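You operate a simulated robot arm through the tools that you are given. There is no shell and no other tool.

You are at the controls of a simulated robot arm. One attempt, no reset.

JOB
Take module 62 out of the rail and clamp 27 between the stops again.
Fine: Unlock the green stop and back it off to 120 mm first; 62 goes on the long tray; lock the green stop at the end.

It is judged by the outcome, as a careful person would: the job done as asked, and still so three seconds after it is handed in. It fails if anything else is knocked over, pushed out of place, dropped, spilled or broken.

ROBOT AND FRAMES
A 6-joint arm with a two-finger parallel gripper, fixed in place. Base frame: the origin is at the foot of the arm, x ahead of it, y to its left, z up; the work surface is at about z = 0.8. Readings come in m, rad, newtons and seconds.
Its first joint turns from -2.897 to 2.897 rad. Payload 3.43 kg.
Tool frame: the origin (TCP) lies between the finger pads and is the grasp point; the fingertips stand 0.034 m ahead of it; z points along the fingers, y is the line along which they close. Largest opening 0.128 m; finger width 0.024, thickness 0.012; the body of the gripper, 0.048 by 0.13 m, starts 0.096 m behind the TCP.
Orientation is that of the tool frame in the base frame, as a unit quaternion [w, x, y, z]. With the fingers straight down and closing along the base's y, the tool's x points along the base's -x, its y along +y and its z along -z.

CONTROLS
- The arm moves only by the tool arm_command. Its argument "steps" is a list of rows, each an object of numbers (a shift or turn left out is 0, a gripper value left out holds the last): "dx", "dy", "dz": the shift along the base's x, y, z in m; "rx", "ry", "rz": the turn, a rotation vector about the base's x, y, z in rad. In form: [{"dx": .., "dy": .., "dz": .., "rx": .., "ry": .., "rz": ..}, ...]. A call has 1 to 20 rows; each row is the pose to reach, as a shift and turn from the pose commanded when the call began. "claw" is the closure, from 0 (fully open) to 1 (shut), set as the call begins (left out, the last holds). A row lasts 0.2 s, in which the tool goes at most 0.05 m and 0.15 rad; a call with a longer step from one row to the next is refused whole, and so is a gripper value outside its range. A pose out of reach is approached as far as the arm can. The call stops where the force on the tool passes 40 N (or 10 N more than at its start, if that is more) or the arm is blocked; 0.2 s more then pass. The fingers move at their own pace (about 0.153 m/s each) and stop on an object; they squeeze with about 30 N. The grip force told is the motor's: it shows also when the fingers shut on nothing. Time passes only in rows, and 0.2 s behind the last, so rows that repeat a pose let the fingers close. The reply holds the time, the measured pose of the TCP, the force on the tool along the base axes, the opening and the grip force, in the units named above and with some noise, with the torque about the TCP (base axes, N m) and any sound that the robot's microphone picked up.
- Cameras (640 x 400 px; columns grow to the right, rows downward): "scene" is fixed at [0.0513, 0.4991, 1.5229]; the picture's right is [-0.02, -1.00, 0.00], its down [-0.76, 0.02, -0.65] and it looks along [0.65, -0.01, -0.76] (base axes); focal length 336 px, centre (320, 200). "wrist" rides on the gripper at [0.076, -0.011, -0.16] in the tool frame; the picture's right is [0.15, 0.99, 0.00], its down [-0.88, 0.13, -0.46] and it looks along [-0.45, 0.07, 0.89] (tool axes); focal length 234 px, centre (320, 200). There is no depth. A picture from a camera that has moved, and an enlarged one, comes with that camera's place and axes in the base frame and with its lens.
- get_image(camera): a new picture of that camera. No time passes.
- zoom(camera, box): a new picture of the part [left, top, right, bottom] of that camera's present view, enlarged. No time passes.
- close_job(): hands the job in; it is judged then, once.

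Places have to be worked out from the pictures, the camera data and where the tool is seen. Open the gripper and draw the arm clear of the work before you hand the job in, unless the task says otherwise.

The tools are called after "Call:" as name(argument=value, ...) on one line, values as JSON. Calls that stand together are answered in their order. arm_command: Moves the arm, as the interface text tells. Its arguments: {"type":"object","properties":{"steps":{"type":"array","items":{"type":"object","properties":{"dx":{"type":"number"},"dy":{"type":"number"},"dz":{"type":"number"},"rx":{"type":"number"},"ry":{"type":"number"},"rz":{"type":"number"}}}},"claw":{"type":"number"}},"required":["steps"]} The other tools are called the same way: get_image (camera) takes a picture; zoom (camera, box) takes an enlarged picture of a part of a camera's view; close_job () hands the job in.

At the start:

```text
clock: 0.0
eef_pos: [0.4228, 0.4466, 1.1258]
tcp_rot: [0.0, 0.0, 1.0, 0.001]
wrist_force: [0.1, -0.9, 0.4]
wrist_torque: [0.01, -0.01, 0.03]
finger_gap: 0.1277
finger_force: 0.0
```

scene: 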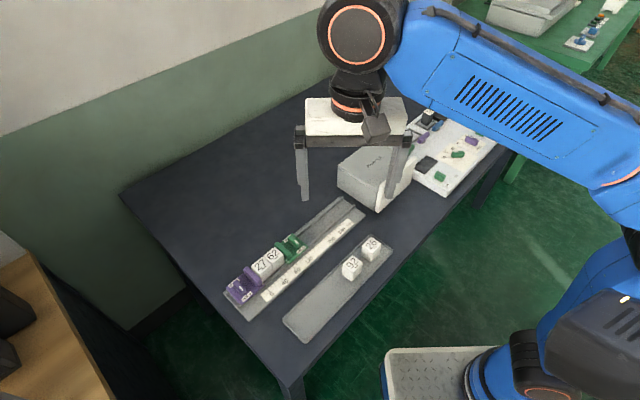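
wrist: 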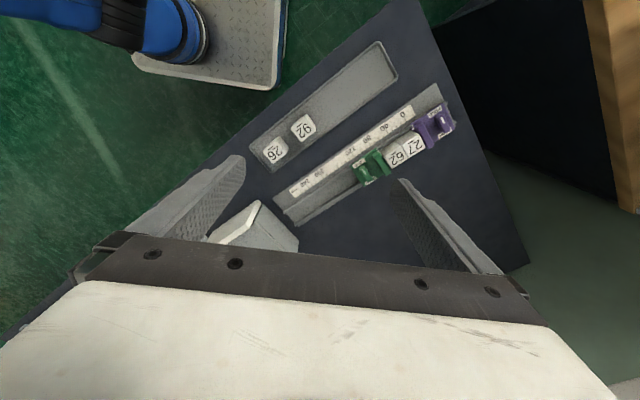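

I'll start by looking closer at the rail, the stops and the tray in both cameras.

Call:
zoom(camera="scene", box=[210, 180, 410, 350])

Call:
zoom(camera="wrist", box=[240, 30, 480, 230])

Call:
zoom(camera="scene", box=[220, 220, 320, 310])

```text
2.35 times, centred on (310, 265) of scene
camera zoom: at [0.0513, 0.4991, 1.5229], right [-0.02, -1.0, 0.0], down [-0.76, 0.02, -0.65], along [0.65, -0.01, -0.76], focal length 790 px, centre (344, 47)
```

zoom: 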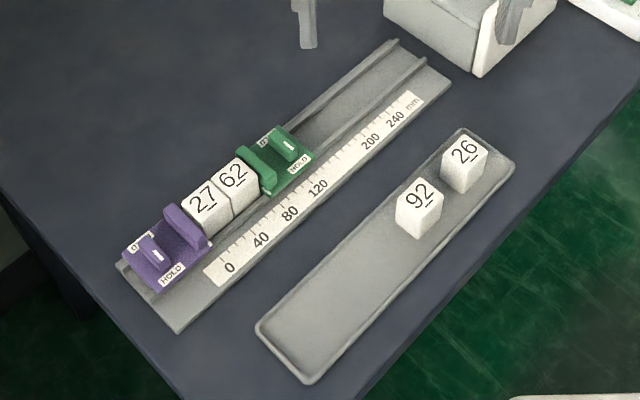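

```text
2.00 times, centred on (360, 130) of wrist
camera zoom: at [0.346, 0.4348, 1.2845], right [-0.15, 0.99, 0.0], down [0.88, 0.13, 0.46], along [0.45, 0.07, -0.89], focal length 468 px, centre (240, 340)
```

zoom: 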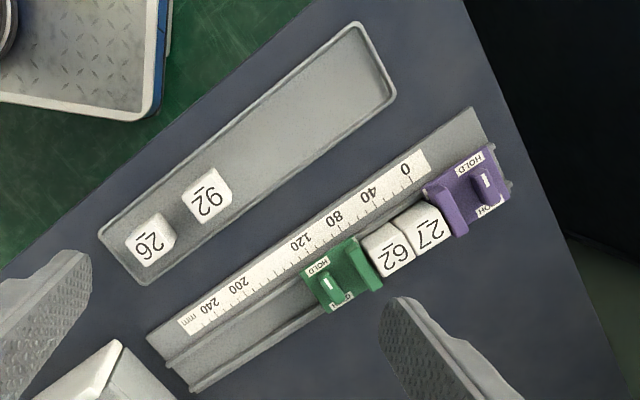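

```text
4.44 times, centred on (270, 265) of scene
camera zoom: at [0.0513, 0.4991, 1.5229], right [-0.02, -1.0, 0.0], down [-0.76, 0.02, -0.65], along [0.65, -0.01, -0.76], focal length 1491 px, centre (542, -89)
```

zoom: 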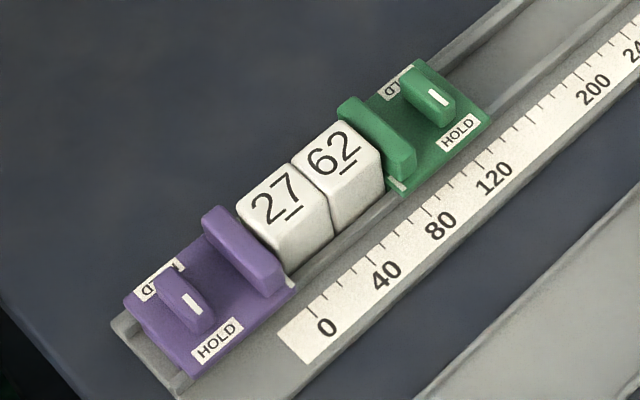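

The green stop appears at roughly (0.50, 0.55), with the rail running about -40° from x. I'll turn the tool square to the rail and go above the green stop at a safe height for a closer look at its lever.

Call:
arm_command(steps=[{"dx": 0.015, "dy": 0.02, "dz": -0.02, "rz": -0.14}, {"dx": 0.03, "dy": 0.04, "dz": -0.04, "rz": -0.28}, {"dx": 0.045, "dy": 0.06, "dz": -0.06, "rz": -0.42}, {"dx": 0.06, "dy": 0.08, "dz": -0.08, "rz": -0.56}, {"dx": 0.077, "dy": 0.1, "dz": -0.1, "rz": -0.7}, {"dx": 0.077, "dy": 0.1, "dz": -0.1, "rz": -0.7}], claw=0)

Call:
get_image(camera="wrist")

Call:
get_image(camera="scene")

```text
clock: 1.4
eef_pos: [0.4985, 0.5446, 1.0255]
tcp_rot: [0.002, 0.344, 0.939, 0.001]
wrist_force: [0.0, -0.7, -0.3]
wrist_torque: [-0.02, 0.03, -0.02]
finger_gap: 0.128
finger_force: 0.0
```

```text
taken
camera wrist: at [0.4333, 0.5851, 1.1842], right [0.53, 0.85, 0.0], down [0.76, -0.47, 0.46], along [0.39, -0.24, -0.89], focal length 234 px, centre (320, 200)
```

wrist: 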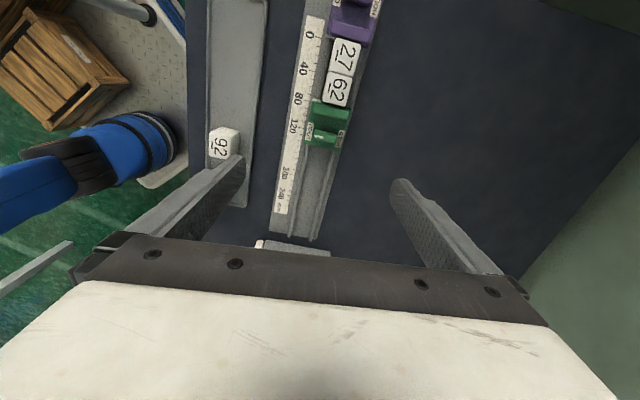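

```text
taken
```

scene: 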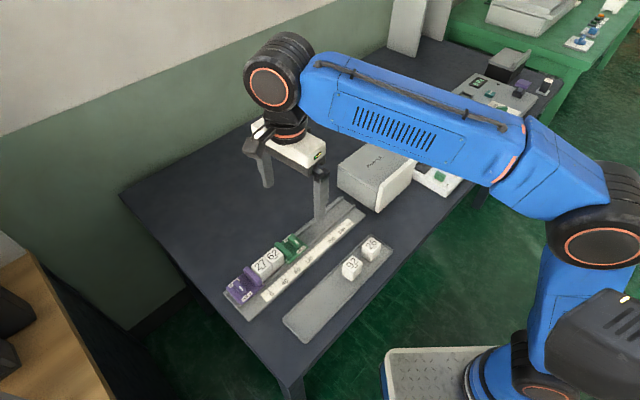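

Call:
zoom(camera="wrist", box=[270, 70, 390, 160])

Call:
zoom(camera="wrist", box=[200, 0, 400, 140])

```text
4.44 times, centred on (330, 115) of wrist
camera zoom: at [0.4333, 0.5851, 1.1842], right [0.53, 0.85, 0.0], down [0.76, -0.47, 0.46], along [0.39, -0.24, -0.89], focal length 1041 px, centre (276, 578)
```

zoom: 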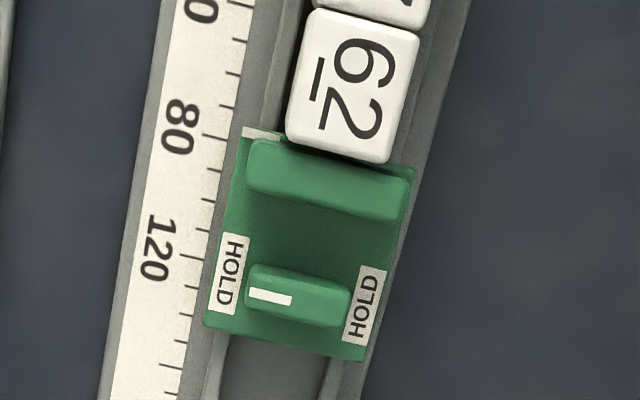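

```text
2.86 times, centred on (300, 70) of wrist
camera zoom: at [0.4333, 0.5851, 1.1842], right [0.53, 0.85, 0.0], down [0.76, -0.47, 0.46], along [0.39, -0.24, -0.89], focal length 669 px, centre (377, 571)
```

zoom: 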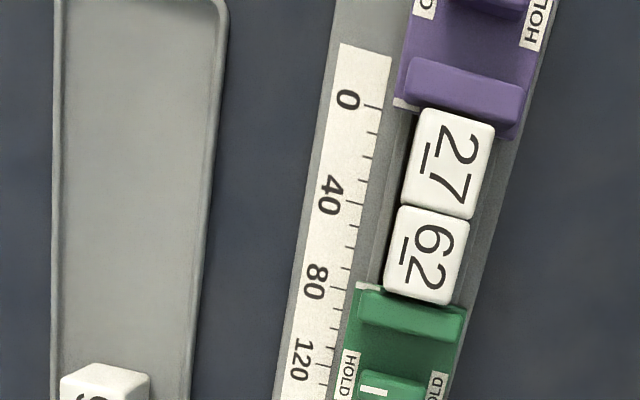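

Knob on the green stop lies across the rail (HOLD at both ends), so it probably turns 90° to free; the rail runs at about -45° and the green index reads ~80 mm. I'll go above the knob at about (0.505, 0.550) with the fingers set to close along the rail, and look again.

Call:
arm_command(steps=[{"rz": 0.149, "dz": -0.008}, {"rz": 0.298, "dz": -0.016}, {"rz": 0.446, "dz": -0.024}, {"rz": 0.595, "dz": -0.032}, {"rz": 0.744, "dz": -0.04}, {"rz": 0.892, "dz": -0.048, "dx": 0.002, "dy": 0.002}, {"rz": 1.041, "dz": -0.056, "dx": 0.003, "dy": 0.003}, {"rz": 1.19, "dz": -0.064, "dx": 0.004, "dy": 0.004}, {"rz": 1.338, "dz": -0.072, "dx": 0.005, "dy": 0.004}, {"rz": 1.487, "dz": -0.08, "dx": 0.006, "dy": 0.005}, {"rz": 1.487, "dz": -0.08, "dx": 0.006, "dy": 0.005}])

Call:
get_image(camera="wrist")

Call:
get_image(camera="scene")

```text
clock: 3.8
eef_pos: [0.5054, 0.551, 0.9468]
tcp_rot: [0.0, -0.384, 0.923, 0.001]
wrist_force: [0.3, -0.1, 0.1]
wrist_torque: [-0.01, -0.03, -0.01]
finger_gap: 0.1281
finger_force: 0.1
```

```text
taken
camera wrist: at [0.4603, 0.4885, 1.1059], right [-0.81, 0.59, 0.0], down [0.53, 0.72, 0.46], along [0.27, 0.37, -0.89], focal length 234 px, centre (320, 200)
```

wrist: 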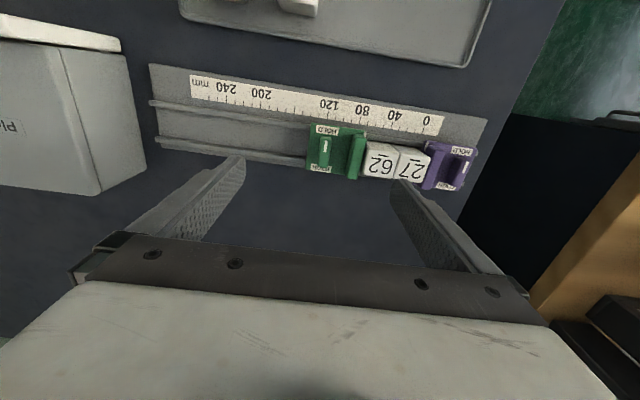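

```text
taken
```

scene: 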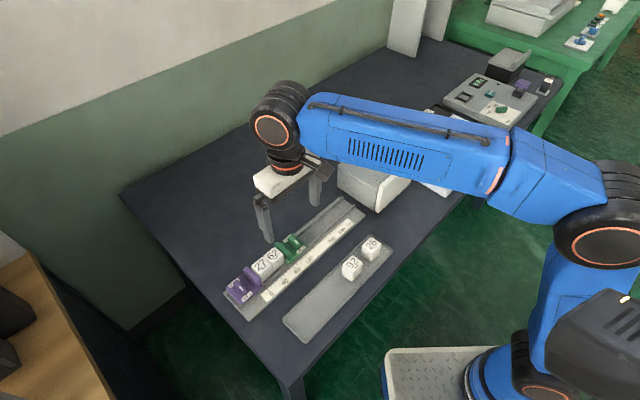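

Call:
zoom(camera="wrist", box=[290, 90, 490, 215])

Call:
zoom(camera="wrist", box=[290, 105, 380, 195])

```text
3.20 times, centred on (390, 152) of wrist
camera zoom: at [0.4603, 0.4885, 1.1059], right [-0.81, 0.59, 0.0], down [0.53, 0.72, 0.46], along [0.27, 0.37, -0.89], focal length 749 px, centre (96, 352)
```

zoom: 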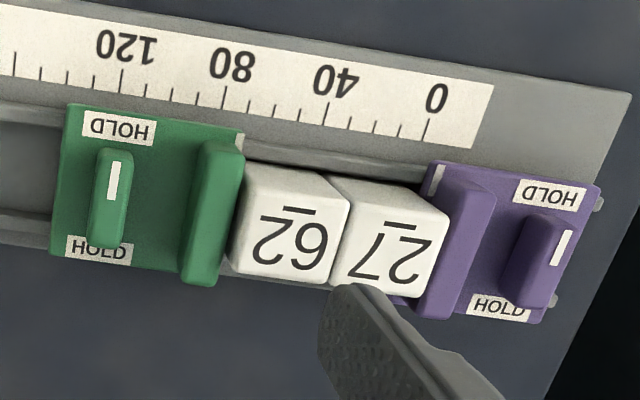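

```text
4.44 times, centred on (335, 150) of wrist
camera zoom: at [0.4603, 0.4885, 1.1059], right [-0.81, 0.59, 0.0], down [0.53, 0.72, 0.46], along [0.27, 0.37, -0.89], focal length 1041 px, centre (253, 422)
```

zoom: 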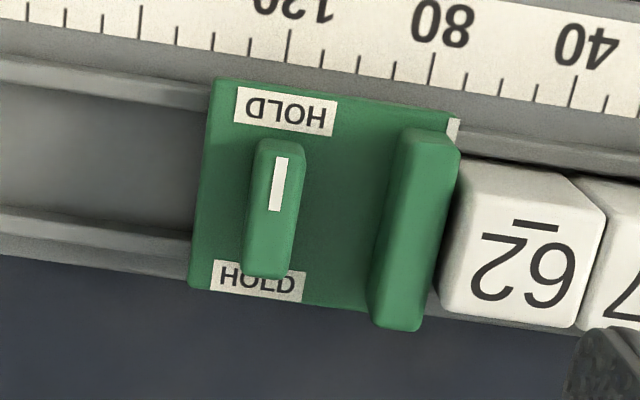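

Triangulating two wrist views puts the knob top at about (0.500, 0.5525, 0.835), plate top ~0.82, and rail yaw -45.3°. I narrow the fingers to ~24 mm so they fit between knob and fence, centre over the knob and come down to just above it.

Call:
arm_command(steps=[{"dx": -0.0055, "dy": 0.001}, {"dx": -0.0055, "dy": 0.001}, {"dx": -0.0055, "dy": 0.001}, {"dx": -0.0055, "dy": 0.001, "dz": -0.02}, {"dx": -0.0055, "dy": 0.001, "dz": -0.04}, {"dx": -0.0055, "dy": 0.001, "dz": -0.06}, {"dx": -0.0055, "dy": 0.001, "dz": -0.06}], claw=0.8125)

Call:
get_image(camera="wrist")

Call:
zoom(camera="wrist", box=[240, 100, 440, 225])

Call:
zoom(camera="scene", box=[220, 200, 350, 300])

```text
clock: 5.4
eef_pos: [0.5018, 0.5524, 0.8836]
tcp_rot: [0.001, -0.384, 0.924, 0.002]
wrist_force: [0.9, 0.8, 0.3]
wrist_torque: [-0.02, 0.01, -0.02]
finger_gap: 0.024
finger_force: 0.0
```

```text
taken
camera wrist: at [0.4554, 0.4904, 1.0435], right [-0.8, 0.59, 0.0], down [0.53, 0.71, 0.46], along [0.27, 0.37, -0.89], focal length 234 px, centre (320, 200)
```

wrist: 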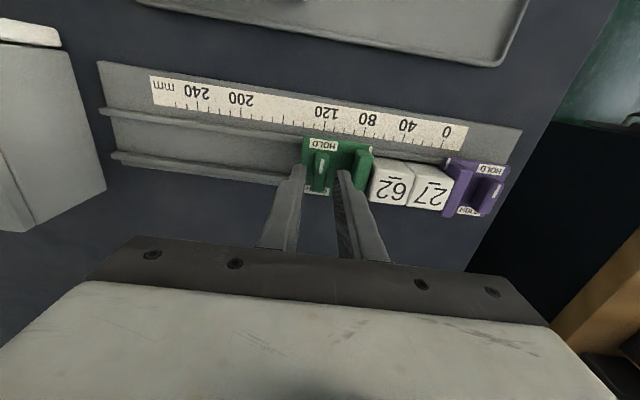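

```text
3.20 times, centred on (340, 162) of wrist
camera zoom: at [0.4554, 0.4904, 1.0435], right [-0.8, 0.59, 0.0], down [0.53, 0.71, 0.46], along [0.27, 0.37, -0.89], focal length 749 px, centre (256, 320)
```

zoom: 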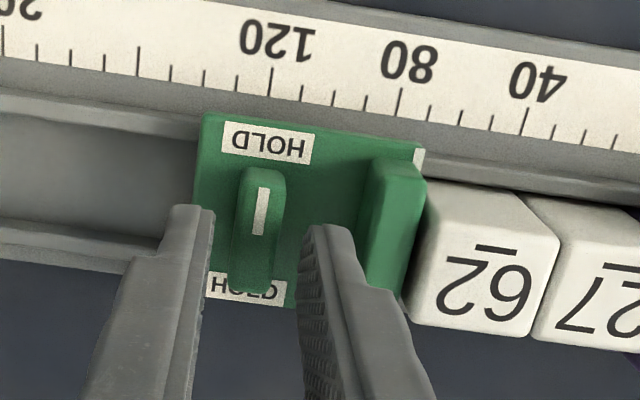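

```text
4.00 times, centred on (285, 250) of scene
camera zoom: at [0.0513, 0.4991, 1.5229], right [-0.02, -1.0, 0.0], down [-0.76, 0.02, -0.65], along [0.65, -0.01, -0.76], focal length 1342 px, centre (460, 0)
```

zoom: 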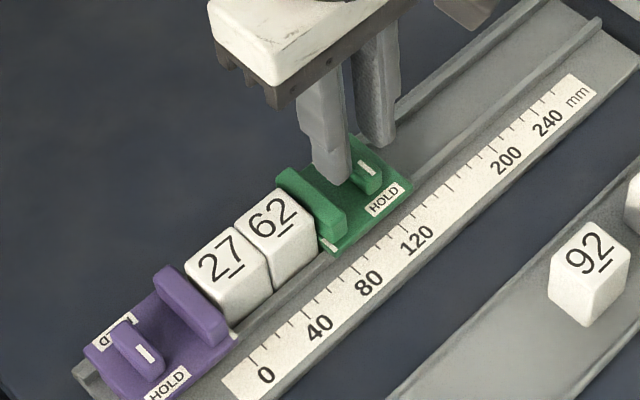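

Fingers straddle the knob nicely with clearance to the fence. I lower so the tips come alongside the knob just above the plate, nudging ~1 mm away from the scale.

Call:
arm_command(steps=[{"dx": 0.001, "dy": 0.001, "dz": -0.008}, {"dx": 0.001, "dy": 0.001, "dz": -0.016}, {"dx": 0.001, "dy": 0.001, "dz": -0.024}, {"dx": 0.001, "dy": 0.001, "dz": -0.024}])

Call:
zoom(camera="wrist", box=[260, 120, 420, 220])

Call:
zoom(camera="scene", box=[260, 215, 324, 265])

```text
clock: 6.4
eef_pos: [0.5007, 0.5527, 0.8616]
tcp_rot: [0.001, -0.384, 0.923, 0.004]
wrist_force: [4.9, 5.2, 22.0]
wrist_torque: [-0.09, -0.12, 0.03]
finger_gap: 0.024
finger_force: 0.0
```

```text
4.00 times, centred on (340, 170) of wrist
camera zoom: at [0.4553, 0.4902, 1.0201], right [-0.8, 0.59, 0.0], down [0.53, 0.71, 0.46], along [0.27, 0.37, -0.89], focal length 937 px, centre (240, 320)
```

zoom: 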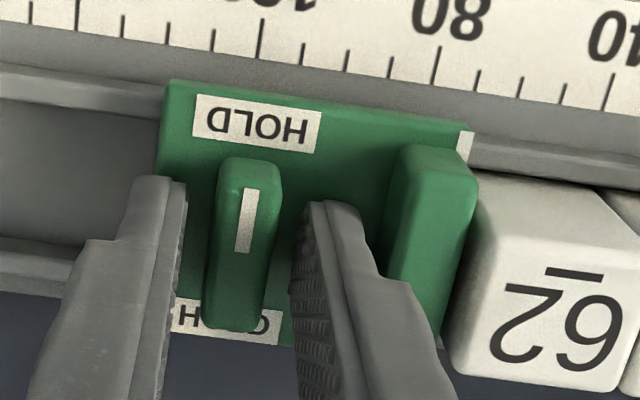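

```text
8.00 times, centred on (292, 240) of scene
camera zoom: at [0.0513, 0.4991, 1.5229], right [-0.02, -1.0, 0.0], down [-0.76, 0.02, -0.65], along [0.65, -0.01, -0.76], focal length 2684 px, centre (544, -120)
```

zoom: 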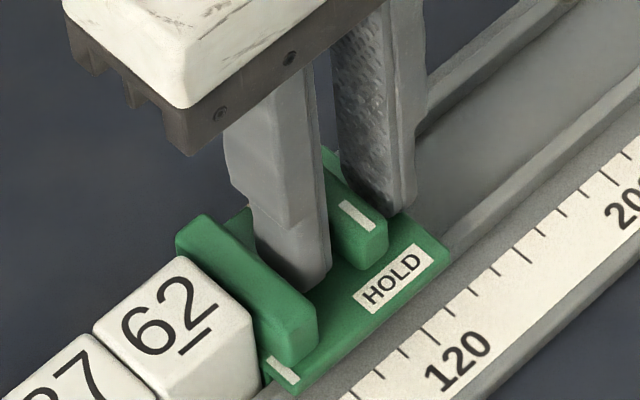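

The tips touched the plate (22 N up), so the plate top is at about z=0.8275. I back up 4 mm, shift ~2 mm toward the scale to centre on the knob, and close gently.

Call:
arm_command(steps=[{"dx": 0.0, "dy": 0.0, "dz": 0.004}, {"dx": -0.0015, "dy": -0.0015, "dz": 0.004}])

Call:
arm_command(steps=[{}, {}, {}], claw=1.0)

Call:
zoom(camera="wrist", box=[260, 120, 420, 220])

```text
clock: 7.0
eef_pos: [0.498, 0.5521, 0.8627]
tcp_rot: [0.001, -0.383, 0.924, 0.001]
wrist_force: [-0.3, 1.7, -0.1]
wrist_torque: [-0.03, -0.01, 0.01]
finger_gap: 0.024
finger_force: 0.1
```

```text
clock: 7.8
eef_pos: [0.4994, 0.5504, 0.8638]
tcp_rot: [0.001, -0.383, 0.924, 0.001]
wrist_force: [9.1, -13.9, -8.1]
wrist_torque: [-0.36, -0.28, -0.01]
finger_gap: 0.0126
finger_force: 44.9
```

```text
4.00 times, centred on (340, 170) of wrist
camera zoom: at [0.4537, 0.4891, 1.0229], right [-0.8, 0.59, 0.0], down [0.53, 0.71, 0.46], along [0.27, 0.37, -0.89], focal length 937 px, centre (240, 320)
```

zoom: 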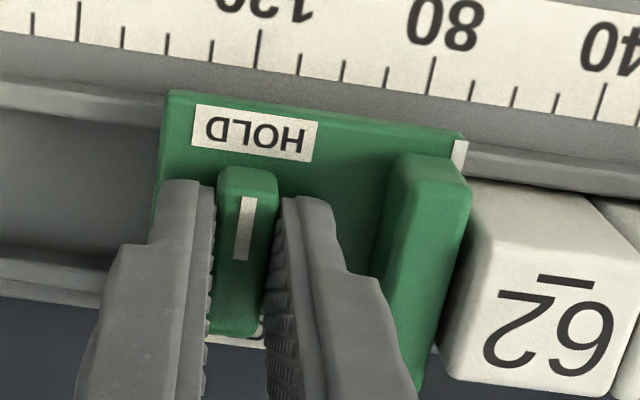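

Knob gripped (12.6 mm). There's a ~16 N side load along the rail, so I'll relax it by shifting ~1.4 mm along +u before turning.

Call:
arm_command(steps=[{"dx": 0.001, "dy": -0.001, "dz": -0.001}, {"dx": 0.001, "dy": -0.001, "dz": -0.001}])

```text
clock: 8.4
eef_pos: [0.4995, 0.5503, 0.8624]
tcp_rot: [0.0, -0.384, 0.923, 0.002]
wrist_force: [6.2, -4.7, 0.7]
wrist_torque: [-0.35, -0.01, -0.03]
finger_gap: 0.0121
finger_force: 45.1
```

Side load fell to ~8 N. I'll shift a little more and test turning the knob clockwise (−z) in small steps, watching torque.

Call:
arm_command(steps=[{"dx": 0.0006, "dy": -0.0006}, {"dx": 0.0006, "dy": -0.0006, "rz": -0.06}, {"dx": 0.0006, "dy": -0.0006, "rz": -0.12}, {"dx": 0.0006, "dy": -0.0006, "rz": -0.12}])

Call:
zoom(camera="wrist", box=[260, 120, 420, 220])

```text
clock: 9.4
eef_pos: [0.4982, 0.5508, 0.8642]
tcp_rot: [0.001, -0.328, 0.945, 0.001]
wrist_force: [-17.1, 9.5, 3.1]
wrist_torque: [-0.04, 0.0, 1.28]
finger_gap: 0.0142
finger_force: 44.7
```

```text
4.00 times, centred on (340, 170) of wrist
camera zoom: at [0.4463, 0.4942, 1.0228], right [-0.73, 0.69, 0.0], down [0.61, 0.65, 0.46], along [0.31, 0.33, -0.89], focal length 937 px, centre (240, 320)
```

zoom: 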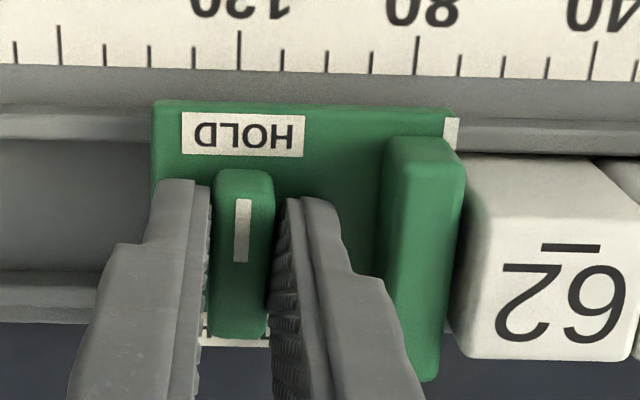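

No knob motion clockwise: 1.28 N·m built up and the fingers slipped round it, so that way seems to be against its end stop. I return and test the other direction gently.

Call:
arm_command(steps=[{"rz": 0.06}, {"rz": 0.12}, {"rz": 0.18}, {"rz": 0.22}, {"rz": 0.22}])

Call:
zoom(camera="wrist", box=[260, 120, 420, 220])

```text
clock: 10.6
eef_pos: [0.4989, 0.5502, 0.8634]
tcp_rot: [0.0, -0.43, 0.903, 0.001]
wrist_force: [-30.0, -1.6, -10.2]
wrist_torque: [-0.21, 0.9, 0.02]
finger_gap: 0.0121
finger_force: 44.8
```

```text
4.00 times, centred on (340, 170) of wrist
camera zoom: at [0.4608, 0.4846, 1.023], right [-0.86, 0.51, 0.0], down [0.45, 0.77, 0.46], along [0.23, 0.39, -0.89], focal length 937 px, centre (240, 320)
```

zoom: 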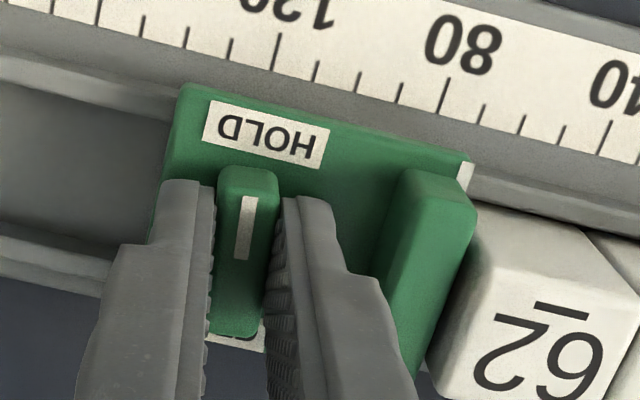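

The knob follows counter-clockwise freely. There's ~30 N side load in −x from axis mismatch, so I'll relieve that before turning further.

Call:
arm_command(steps=[{"dx": -0.0015}, {"dx": -0.003}, {"dx": -0.003}])

```text
clock: 11.4
eef_pos: [0.4998, 0.5513, 0.8638]
tcp_rot: [0.0, -0.428, 0.904, 0.001]
wrist_force: [-3.3, 11.8, -20.8]
wrist_torque: [0.92, -0.46, 0.04]
finger_gap: 0.0126
finger_force: 45.3
```

Side load in x is gone; remaining is a 21 N downward pull and 12 N in y. I relax those, too, then continue turning in small increments.

Call:
arm_command(steps=[{"dy": 0.001, "dz": -0.0015}, {"dy": 0.001, "dz": -0.002}, {"dy": 0.001, "dz": -0.002}])

```text
clock: 12.2
eef_pos: [0.4999, 0.5496, 0.8644]
tcp_rot: [0.001, -0.429, 0.903, 0.002]
wrist_force: [23.8, 2.4, 6.4]
wrist_torque: [-0.45, -0.33, -0.02]
finger_gap: 0.0122
finger_force: 45.3
```

Forces seem to be still settling; I wait briefly to see the steady value.

Call:
arm_command(steps=[{}, {}])

```text
clock: 13.0
eef_pos: [0.4996, 0.5505, 0.8641]
tcp_rot: [0.002, -0.429, 0.903, 0.001]
wrist_force: [11.6, -4.6, -0.1]
wrist_torque: [-0.59, 0.08, -0.02]
finger_gap: 0.0125
finger_force: 45.3
stopped in row 2: the force on the tool passed its limit at 41 N (the readings are from after the stop); the commanded pose is now the measured one
```

It's a rigid-grip oscillation rather than a bias, and the command has now reset to the measured pose. I continue turning counter-clockwise.

Call:
arm_command(steps=[{"rz": 0.1}, {"rz": 0.2}, {"rz": 0.3}, {"rz": 0.4}])

```text
clock: 14.0
eef_pos: [0.5002, 0.5515, 0.8643]
tcp_rot: [0.001, -0.6, 0.8, 0.001]
wrist_force: [19.4, -5.3, -17.6]
wrist_torque: [-0.07, -0.56, -0.04]
finger_gap: 0.0124
finger_force: 44.7
```

Turning well (yaw ~74°). Continue toward 135°.

Call:
arm_command(steps=[{"rz": 0.1}, {"rz": 0.2}, {"rz": 0.3}, {"rz": 0.4}, {"rz": 0.5}])

Call:
zoom(camera="wrist", box=[240, 100, 440, 225])

```text
clock: 15.2
eef_pos: [0.5017, 0.5514, 0.8643]
tcp_rot: [-0.001, 0.78, -0.626, -0.002]
wrist_force: [27.8, -2.8, -14.5]
wrist_torque: [-0.18, -0.78, -0.02]
finger_gap: 0.0125
finger_force: 44.7
```

```text
3.20 times, centred on (340, 162) of wrist
camera zoom: at [0.528, 0.479, 1.0228], right [-0.93, -0.36, 0.0], down [-0.32, 0.83, 0.46], along [-0.16, 0.43, -0.89], focal length 749 px, centre (256, 320)
```

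zoom: 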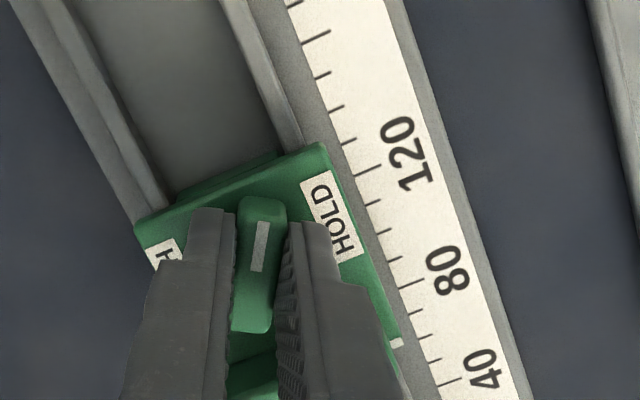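

Knob has turned ~57° with the tool. I go on for the remaining ~32°.

Call:
arm_command(steps=[{"rz": 0.1}, {"rz": 0.2}, {"rz": 0.3}, {"rz": 0.4}, {"rz": 0.5}])

Call:
zoom(camera="wrist", box=[240, 100, 440, 225])

```text
clock: 16.5
eef_pos: [0.501, 0.5523, 0.8639]
tcp_rot: [-0.001, 0.91, -0.415, 0.0]
wrist_force: [17.2, 1.1, -4.1]
wrist_torque: [0.2, -0.28, -0.04]
finger_gap: 0.0123
finger_force: 45.8
stopped in row 5: the force on the tool passed its limit at 42 N (the readings are from after the stop); the commanded pose is now the measured one
```

```text
3.20 times, centred on (340, 162) of wrist
camera zoom: at [0.5597, 0.5013, 1.0229], right [-0.65, -0.76, 0.0], down [-0.67, 0.58, 0.46], along [-0.35, 0.3, -0.89], focal length 749 px, centre (256, 320)
```

zoom: 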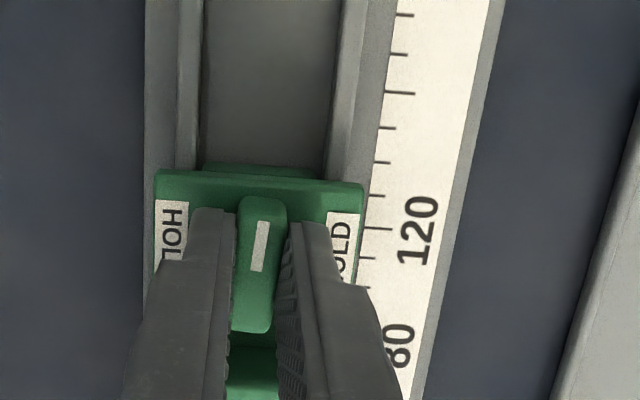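

Yaw ~131° (86° of turn), no resistance yet. A final ~5° to complete the quarter turn.

Call:
arm_command(steps=[{"rz": 0.04}, {"rz": 0.08}, {"rz": 0.08}])

```text
clock: 17.3
eef_pos: [0.5013, 0.551, 0.8626]
tcp_rot: [-0.001, 0.926, -0.379, -0.002]
wrist_force: [30.7, 15.4, 2.6]
wrist_torque: [0.02, -1.16, -0.29]
finger_gap: 0.0125
finger_force: 44.8
```

A small torque now appears at 135.6°, i.e. the knob's free end stop. I'll now try dragging the stop 10 mm along the rail (+scale direction), easing the n-side load.

Call:
arm_command(steps=[{"dx": 0.001, "dy": 0.001}, {"dx": 0.0028, "dy": -0.0008}, {"dx": 0.0045, "dy": -0.0025}, {"dx": 0.0063, "dy": -0.0043}, {"dx": 0.008, "dy": -0.006}, {"dx": 0.008, "dy": -0.006}])

Call:
zoom(camera="wrist", box=[220, 80, 460, 230])

Call:
zoom(camera="scene", box=[220, 200, 350, 300])

```text
clock: 18.7
eef_pos: [0.5088, 0.5451, 0.8649]
tcp_rot: [0.0, 0.926, -0.379, -0.003]
wrist_force: [5.7, 7.7, -13.1]
wrist_torque: [0.71, 0.32, -0.29]
finger_gap: 0.0124
finger_force: 45.1
```

```text
2.67 times, centred on (340, 155) of wrist
camera zoom: at [0.5708, 0.4999, 1.0229], right [-0.59, -0.81, 0.0], down [-0.72, 0.52, 0.46], along [-0.37, 0.27, -0.89], focal length 624 px, centre (267, 320)
```

zoom: 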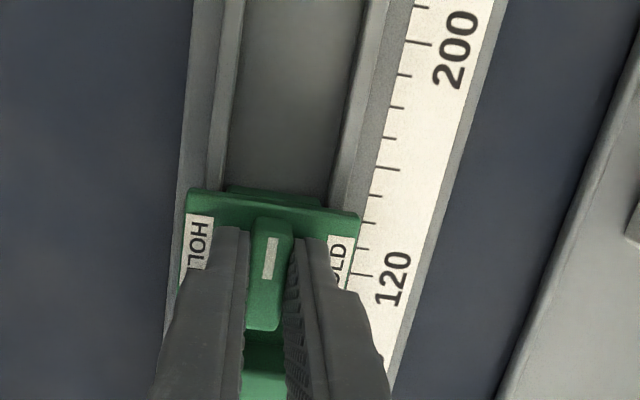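

```text
4.00 times, centred on (285, 250) of scene
camera zoom: at [0.0513, 0.4991, 1.5229], right [-0.02, -1.0, 0.0], down [-0.76, 0.02, -0.65], along [0.65, -0.01, -0.76], focal length 1342 px, centre (460, 0)
```

zoom: 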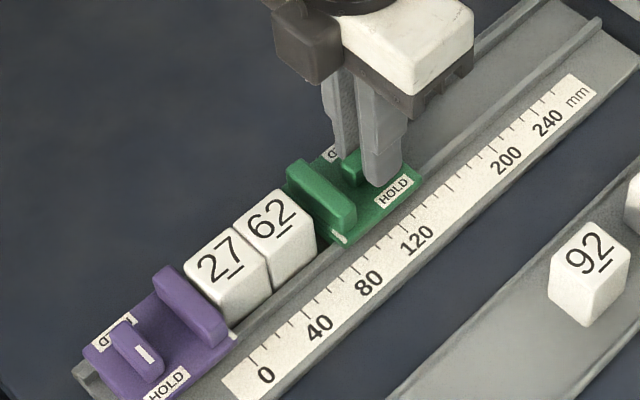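

The stop slides freely and the modules stayed put. I'll zoom on the index mark against the scale to measure its present reading.

Call:
zoom(camera="scene", box=[280, 230, 340, 280])

Call:
zoom(camera="scene", box=[235, 260, 295, 310])

```text
8.00 times, centred on (310, 255) of scene
camera zoom: at [0.0513, 0.4991, 1.5229], right [-0.02, -1.0, 0.0], down [-0.76, 0.02, -0.65], along [0.65, -0.01, -0.76], focal length 2684 px, centre (400, -240)
```

zoom: 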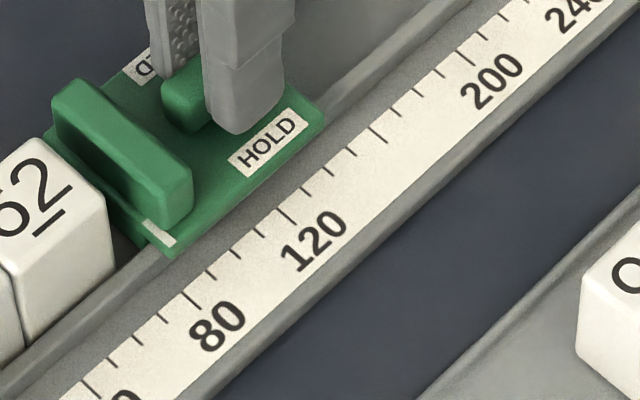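

```text
8.00 times, centred on (265, 285) of scene
camera zoom: at [0.0513, 0.4991, 1.5229], right [-0.02, -1.0, 0.0], down [-0.76, 0.02, -0.65], along [0.65, -0.01, -0.76], focal length 2684 px, centre (760, -480)
```

zoom: 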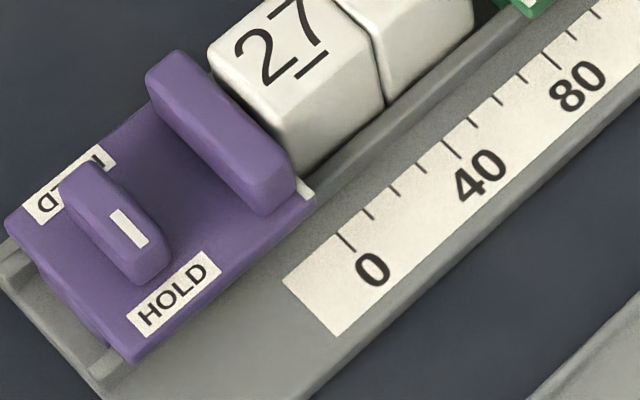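

Comparing marks on the same plane, the green index is now ~84 mm from the purple index (which sits at ~0). I drag another ~35.5 mm toward 120.

Call:
arm_command(steps=[{"dx": 0.0036, "dy": -0.0036}, {"dx": 0.0072, "dy": -0.0072}, {"dx": 0.0108, "dy": -0.0108}, {"dx": 0.0144, "dy": -0.0144}, {"dx": 0.018, "dy": -0.018}, {"dx": 0.0216, "dy": -0.0216}, {"dx": 0.0251, "dy": -0.0251}, {"dx": 0.0251, "dy": -0.0251}])

Call:
zoom(camera="scene", box=[280, 215, 340, 265])

Call:
zoom(camera="scene", box=[220, 200, 350, 300])

```text
clock: 20.5
eef_pos: [0.5335, 0.5209, 0.8638]
tcp_rot: [0.001, 0.926, -0.379, -0.004]
wrist_force: [-5.6, -4.3, -1.5]
wrist_torque: [0.04, 0.14, -0.25]
finger_gap: 0.0123
finger_force: 45.2
stopped in row 8: the force on the tool passed its limit at 41 N (the readings are from after the stop); the commanded pose is now the measured one
```

```text
8.00 times, centred on (310, 240) of scene
camera zoom: at [0.0513, 0.4991, 1.5229], right [-0.02, -1.0, 0.0], down [-0.76, 0.02, -0.65], along [0.65, -0.01, -0.76], focal length 2684 px, centre (400, -120)
```

zoom: 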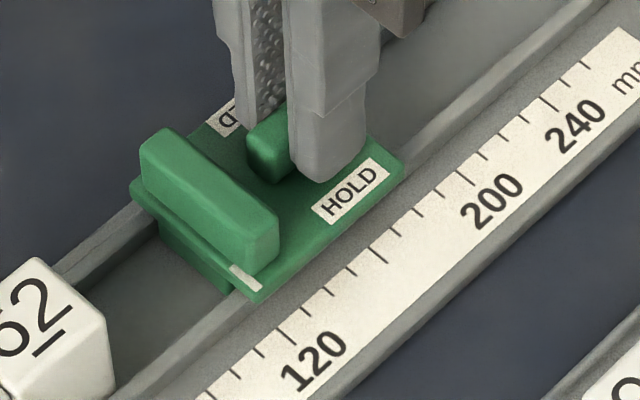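

```text
4.00 times, centred on (285, 250) of scene
camera zoom: at [0.0513, 0.4991, 1.5229], right [-0.02, -1.0, 0.0], down [-0.76, 0.02, -0.65], along [0.65, -0.01, -0.76], focal length 1342 px, centre (460, 0)
```

zoom: 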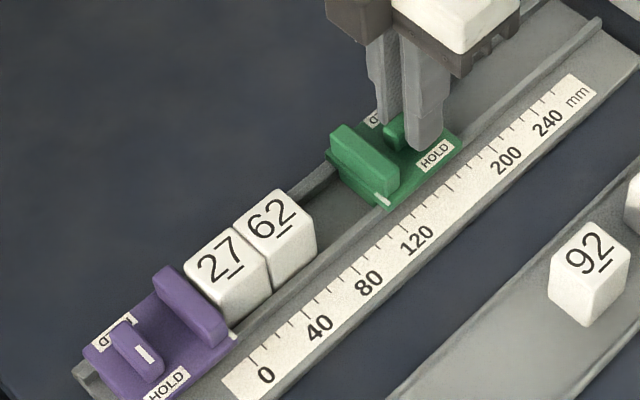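

Index now computes to ~119–120 mm. I release the knob, raise clear, and then place the wrist camera right above the index for a parallax-free reading (the tool will then also be above module 62).

Call:
arm_command(steps=[{}, {}, {"dz": 0.01}, {"dz": 0.04}, {"dz": 0.08}, {"dz": 0.1}], claw=0.7)

Call:
arm_command(steps=[{"dx": -0.02, "dy": 0.02}, {"dx": -0.04, "dy": 0.04}, {"dx": -0.06, "dy": 0.06}, {"dx": -0.0755, "dy": 0.0757}, {"dx": -0.0755, "dy": 0.0757}], claw=0.55)

Call:
get_image(camera="wrist")

Call:
zoom(camera="wrist", box=[230, 30, 390, 130])

Call:
zoom(camera="scene", box=[220, 200, 350, 300])

```text
clock: 21.9
eef_pos: [0.5342, 0.5207, 0.9632]
tcp_rot: [0.001, 0.926, -0.379, -0.003]
wrist_force: [-0.3, -0.9, 0.0]
wrist_torque: [0.02, 0.01, -0.01]
finger_gap: 0.0383
finger_force: 0.0
```

```text
clock: 23.1
eef_pos: [0.4548, 0.5966, 0.9645]
tcp_rot: [0.0, 0.925, -0.379, -0.004]
wrist_force: [0.6, -0.1, -0.8]
wrist_torque: [-0.01, 0.05, -0.01]
finger_gap: 0.0577
finger_force: 0.1
```

```text
taken
camera wrist: at [0.5185, 0.5511, 1.1228], right [-0.59, -0.81, 0.0], down [-0.72, 0.52, 0.46], along [-0.37, 0.27, -0.89], focal length 234 px, centre (320, 200)
```

wrist: 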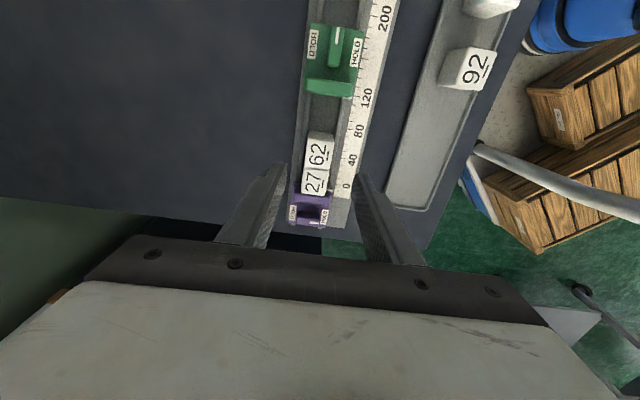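

```text
4.00 times, centred on (310, 80) of wrist
camera zoom: at [0.5185, 0.5511, 1.1228], right [-0.59, -0.81, 0.0], down [-0.72, 0.52, 0.46], along [-0.37, 0.27, -0.89], focal length 937 px, centre (360, 680)
```

zoom: 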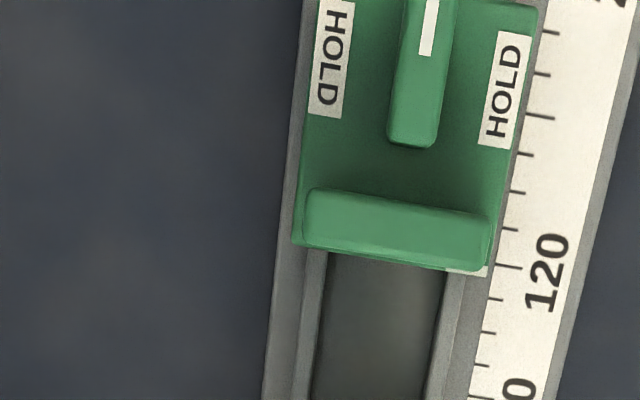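

```text
4.00 times, centred on (285, 250) of scene
camera zoom: at [0.0513, 0.4991, 1.5229], right [-0.02, -1.0, 0.0], down [-0.76, 0.02, -0.65], along [0.65, -0.01, -0.76], focal length 1342 px, centre (460, 0)
```

zoom: 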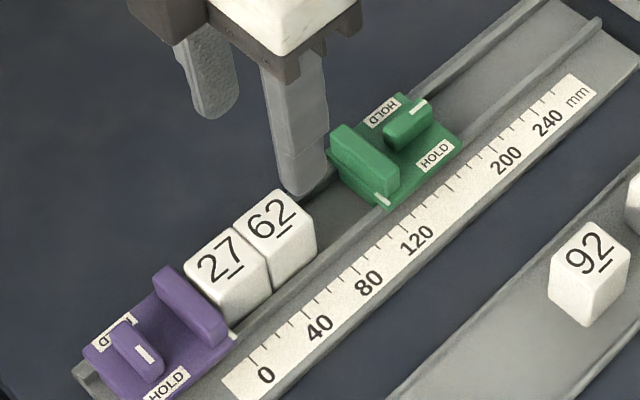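

Directly from above, the index sits ~2 mm short of the 120 tick (≈118 mm). I go back to the knob, re-grip and move it 2 mm further.

Call:
arm_command(steps=[{"dx": 0.02, "dy": -0.02}, {"dx": 0.04, "dy": -0.04}, {"dx": 0.06, "dy": -0.06}, {"dx": 0.0755, "dy": -0.0757}, {"dx": 0.0755, "dy": -0.0757}, {"dx": 0.0755, "dy": -0.0757, "dz": -0.04}, {"dx": 0.0755, "dy": -0.0757, "dz": -0.08}, {"dx": 0.0755, "dy": -0.0757, "dz": -0.098}, {"dx": 0.0755, "dy": -0.0757, "dz": -0.098}], claw=0.7)

Call:
arm_command(steps=[{}, {}, {}], claw=1.0)

```text
clock: 25.1
eef_pos: [0.5345, 0.5222, 0.864]
tcp_rot: [0.0, 0.925, -0.379, -0.003]
wrist_force: [-0.5, 0.4, -0.6]
wrist_torque: [-0.01, 0.0, -0.02]
finger_gap: 0.0386
finger_force: 0.1
```

```text
clock: 25.9
eef_pos: [0.5331, 0.5209, 0.8642]
tcp_rot: [0.0, 0.926, -0.378, -0.003]
wrist_force: [-15.6, -17.2, -7.4]
wrist_torque: [-0.27, 0.44, -0.23]
finger_gap: 0.0124
finger_force: 45.4
```

Knob re-gripped. Dragging 2 mm in the +scale direction, easing the sideways load slightly.

Call:
arm_command(steps=[{"dx": 0.0002, "dy": -0.0014}, {"dx": 0.0009, "dy": -0.0021}, {"dx": 0.0009, "dy": -0.0021}])

Call:
zoom(camera="scene", box=[280, 215, 340, 265])

```text
clock: 26.7
eef_pos: [0.5351, 0.5192, 0.8638]
tcp_rot: [0.0, 0.926, -0.378, -0.003]
wrist_force: [-10.1, -9.3, -18.8]
wrist_torque: [-0.05, 0.28, -0.23]
finger_gap: 0.0127
finger_force: 45.1
```

```text
8.00 times, centred on (310, 240) of scene
camera zoom: at [0.0513, 0.4991, 1.5229], right [-0.02, -1.0, 0.0], down [-0.76, 0.02, -0.65], along [0.65, -0.01, -0.76], focal length 2684 px, centre (400, -120)
```

zoom: 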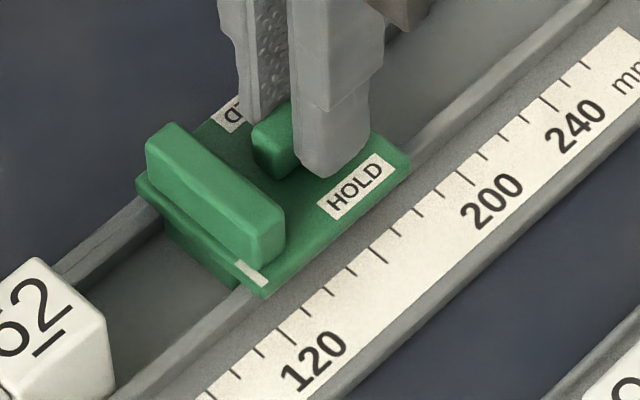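

Moved ~2 mm as intended, so the index is at ~120. Release, raise, and return above module 62 for grasp planning.

Call:
arm_command(steps=[{}, {}, {"dz": 0.01}, {"dz": 0.04}, {"dz": 0.08}, {"dz": 0.1}], claw=0.7)

Call:
arm_command(steps=[{"dx": -0.02, "dy": 0.02}, {"dx": -0.04, "dy": 0.04}, {"dx": -0.06, "dy": 0.06}, {"dx": -0.0755, "dy": 0.0757}, {"dx": -0.0755, "dy": 0.0757}], claw=0.5)

Call:
zoom(camera="wrist", box=[230, 30, 390, 130])

Call:
zoom(camera="wrist", box=[240, 120, 400, 220])

```text
clock: 28.1
eef_pos: [0.5346, 0.5208, 0.9654]
tcp_rot: [0.001, 0.926, -0.378, -0.003]
wrist_force: [0.4, -0.3, 0.0]
wrist_torque: [0.01, 0.04, 0.0]
finger_gap: 0.0387
finger_force: 0.0
```

```text
clock: 29.3
eef_pos: [0.4576, 0.5942, 0.9663]
tcp_rot: [0.0, 0.926, -0.379, -0.003]
wrist_force: [-0.7, 0.2, -0.4]
wrist_torque: [0.0, 0.02, -0.01]
finger_gap: 0.0642
finger_force: 0.0
```

```text
4.00 times, centred on (310, 80) of wrist
camera zoom: at [0.5202, 0.5485, 1.125], right [-0.59, -0.81, 0.0], down [-0.72, 0.52, 0.46], along [-0.37, 0.27, -0.89], focal length 937 px, centre (360, 680)
```

zoom: 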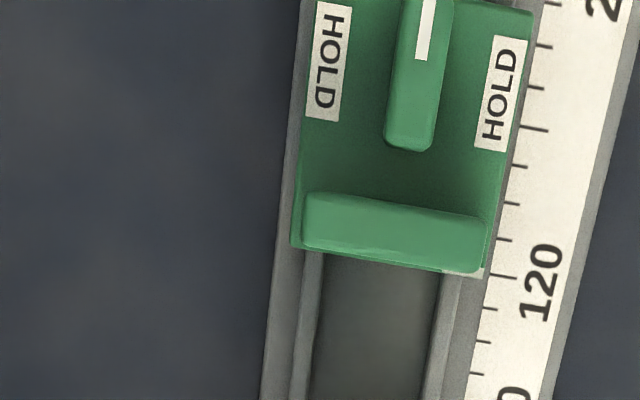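

```text
4.00 times, centred on (320, 170) of wrist
camera zoom: at [0.5202, 0.5485, 1.125], right [-0.59, -0.81, 0.0], down [-0.72, 0.52, 0.46], along [-0.37, 0.27, -0.89], focal length 937 px, centre (320, 320)
```

zoom: 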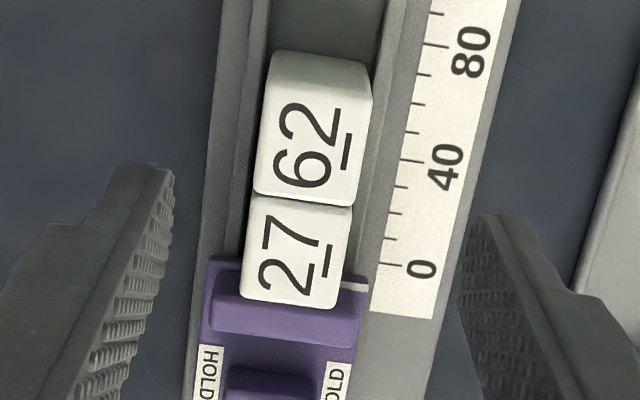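

The index now lines up with the 120 tick. Module 62 (about 30 mm across, 37 mm along) is centred near (0.457, 0.597), top ~0.858; I descend over it with fingers astride across the rail, staying above the rail ridges.

Call:
arm_command(steps=[{"dx": -0.0005, "dy": 0.0025, "dz": -0.02}, {"dx": -0.0005, "dy": 0.0025, "dz": -0.05}, {"dx": -0.0005, "dy": 0.0025, "dz": -0.07}, {"dx": -0.0005, "dy": 0.0025, "dz": -0.08}, {"dx": -0.0005, "dy": 0.0025, "dz": -0.08}], claw=0.55)

Call:
zoom(camera="wrist", box=[220, 90, 420, 215])

Call:
zoom(camera="scene", box=[220, 215, 324, 295])

```text
clock: 30.5
eef_pos: [0.4586, 0.5982, 0.8872]
tcp_rot: [-0.001, 0.926, -0.378, -0.004]
wrist_force: [-1.4, -0.2, 0.4]
wrist_torque: [0.02, 0.01, -0.02]
finger_gap: 0.058
finger_force: 0.1
```

```text
3.20 times, centred on (320, 152) of wrist
camera zoom: at [0.5208, 0.5524, 1.0462], right [-0.59, -0.81, 0.0], down [-0.72, 0.52, 0.46], along [-0.37, 0.27, -0.89], focal length 749 px, centre (320, 352)
```

zoom: 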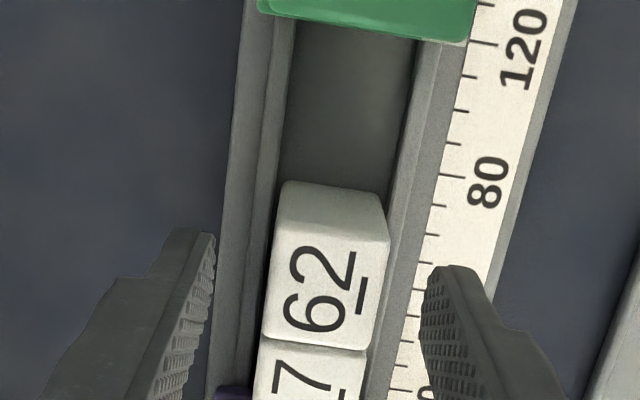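

```text
5.00 times, centred on (272, 255) of scene
camera zoom: at [0.0513, 0.4991, 1.5229], right [-0.02, -1.0, 0.0], down [-0.76, 0.02, -0.65], along [0.65, -0.01, -0.76], focal length 1678 px, centre (560, -75)
```

zoom: 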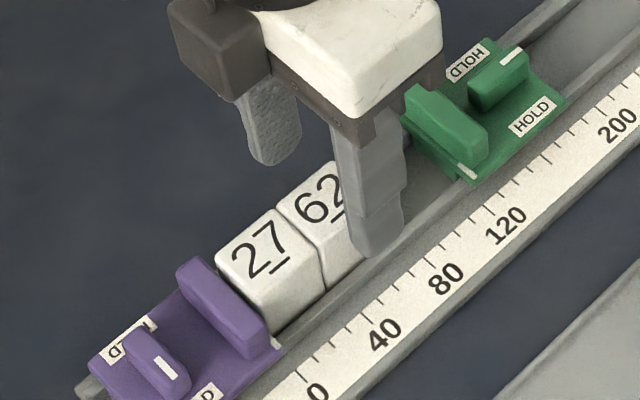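

Comparing tip centre with the top face, the module is ~2 mm toward −n and ~2 mm toward −u; I correct by about −2.8 mm in x, descend to tip height ~0.833 and close.

Call:
arm_command(steps=[{"dx": -0.0028}, {"dx": -0.0028, "dz": -0.01}, {"dx": -0.0028, "dz": -0.02}, {"dx": -0.0028, "dz": -0.02}])

Call:
arm_command(steps=[{}, {}, {}], claw=1.0)

Call:
zoom(camera="wrist", box=[220, 90, 420, 215])

```text
clock: 31.5
eef_pos: [0.4565, 0.5952, 0.866]
tcp_rot: [0.0, 0.925, -0.379, -0.003]
wrist_force: [-0.2, 0.0, 0.2]
wrist_torque: [0.01, 0.01, 0.04]
finger_gap: 0.0574
finger_force: 0.1
```

```text
clock: 32.3
eef_pos: [0.4559, 0.5958, 0.8657]
tcp_rot: [0.0, 0.925, -0.379, -0.003]
wrist_force: [0.5, 0.1, 0.5]
wrist_torque: [0.02, -0.04, -0.02]
finger_gap: 0.031
finger_force: 30.0
```

```text
3.20 times, centred on (320, 152) of wrist
camera zoom: at [0.5189, 0.5506, 1.0256], right [-0.59, -0.81, 0.0], down [-0.72, 0.52, 0.46], along [-0.37, 0.27, -0.89], focal length 749 px, centre (320, 352)
```

zoom: 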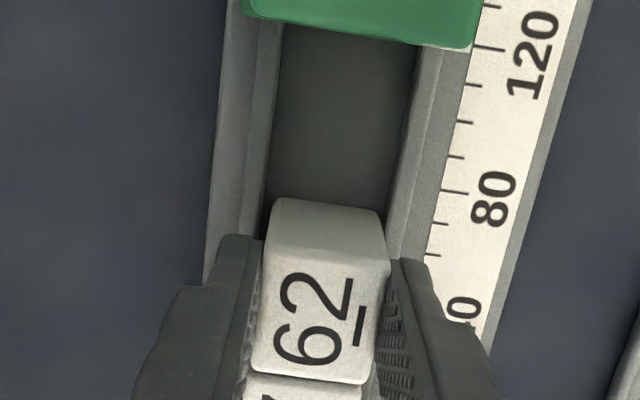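

Module 62 held (31 mm, 30 N). I ease it ~2 mm away from 27 along the rail, then lift straight up.

Call:
arm_command(steps=[{"dx": 0.0014, "dy": -0.0014}, {"dx": 0.0014, "dy": -0.0014, "dz": 0.01}, {"dx": 0.0014, "dy": -0.0014, "dz": 0.03}, {"dx": 0.0014, "dy": -0.0014, "dz": 0.06}, {"dx": 0.0014, "dy": -0.0014, "dz": 0.1}, {"dx": 0.0014, "dy": -0.0014, "dz": 0.12}])

Call:
get_image(camera="scene")

Call:
get_image(camera="wrist")

Call:
zoom(camera="scene", box=[210, 200, 410, 350])

```text
clock: 33.7
eef_pos: [0.4577, 0.594, 0.9862]
tcp_rot: [0.001, 0.925, -0.379, -0.003]
wrist_force: [0.9, -0.3, 0.2]
wrist_torque: [-0.01, -0.02, 0.03]
finger_gap: 0.0311
finger_force: 30.0
```

```text
taken
```

scene: 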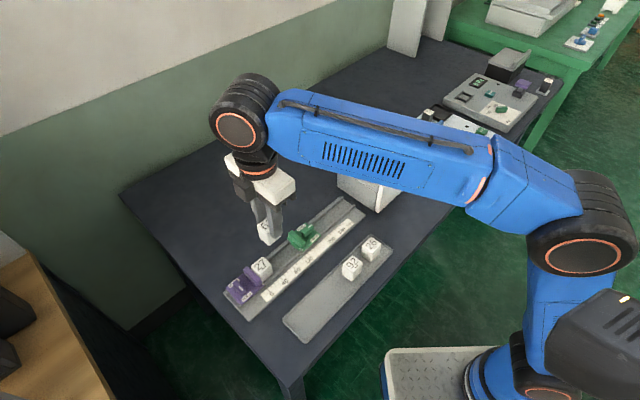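

```text
taken
camera wrist: at [0.5189, 0.5489, 1.1451], right [-0.59, -0.81, 0.0], down [-0.72, 0.52, 0.46], along [-0.37, 0.27, -0.89], focal length 234 px, centre (320, 200)
```

wrist: 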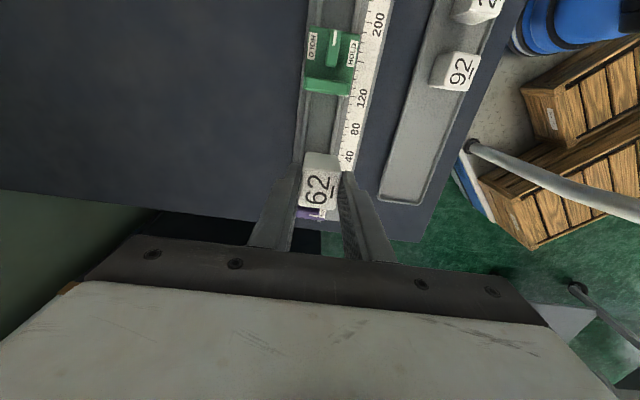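

```text
2.67 times, centred on (310, 275) of scene
camera zoom: at [0.0513, 0.4991, 1.5229], right [-0.02, -1.0, 0.0], down [-0.76, 0.02, -0.65], along [0.65, -0.01, -0.76], focal length 895 px, centre (347, 0)
```

zoom: 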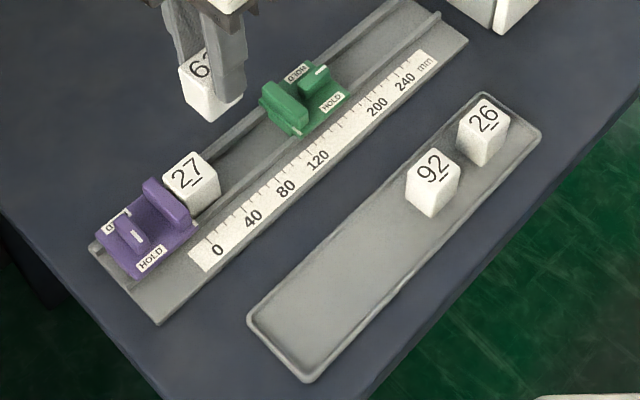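

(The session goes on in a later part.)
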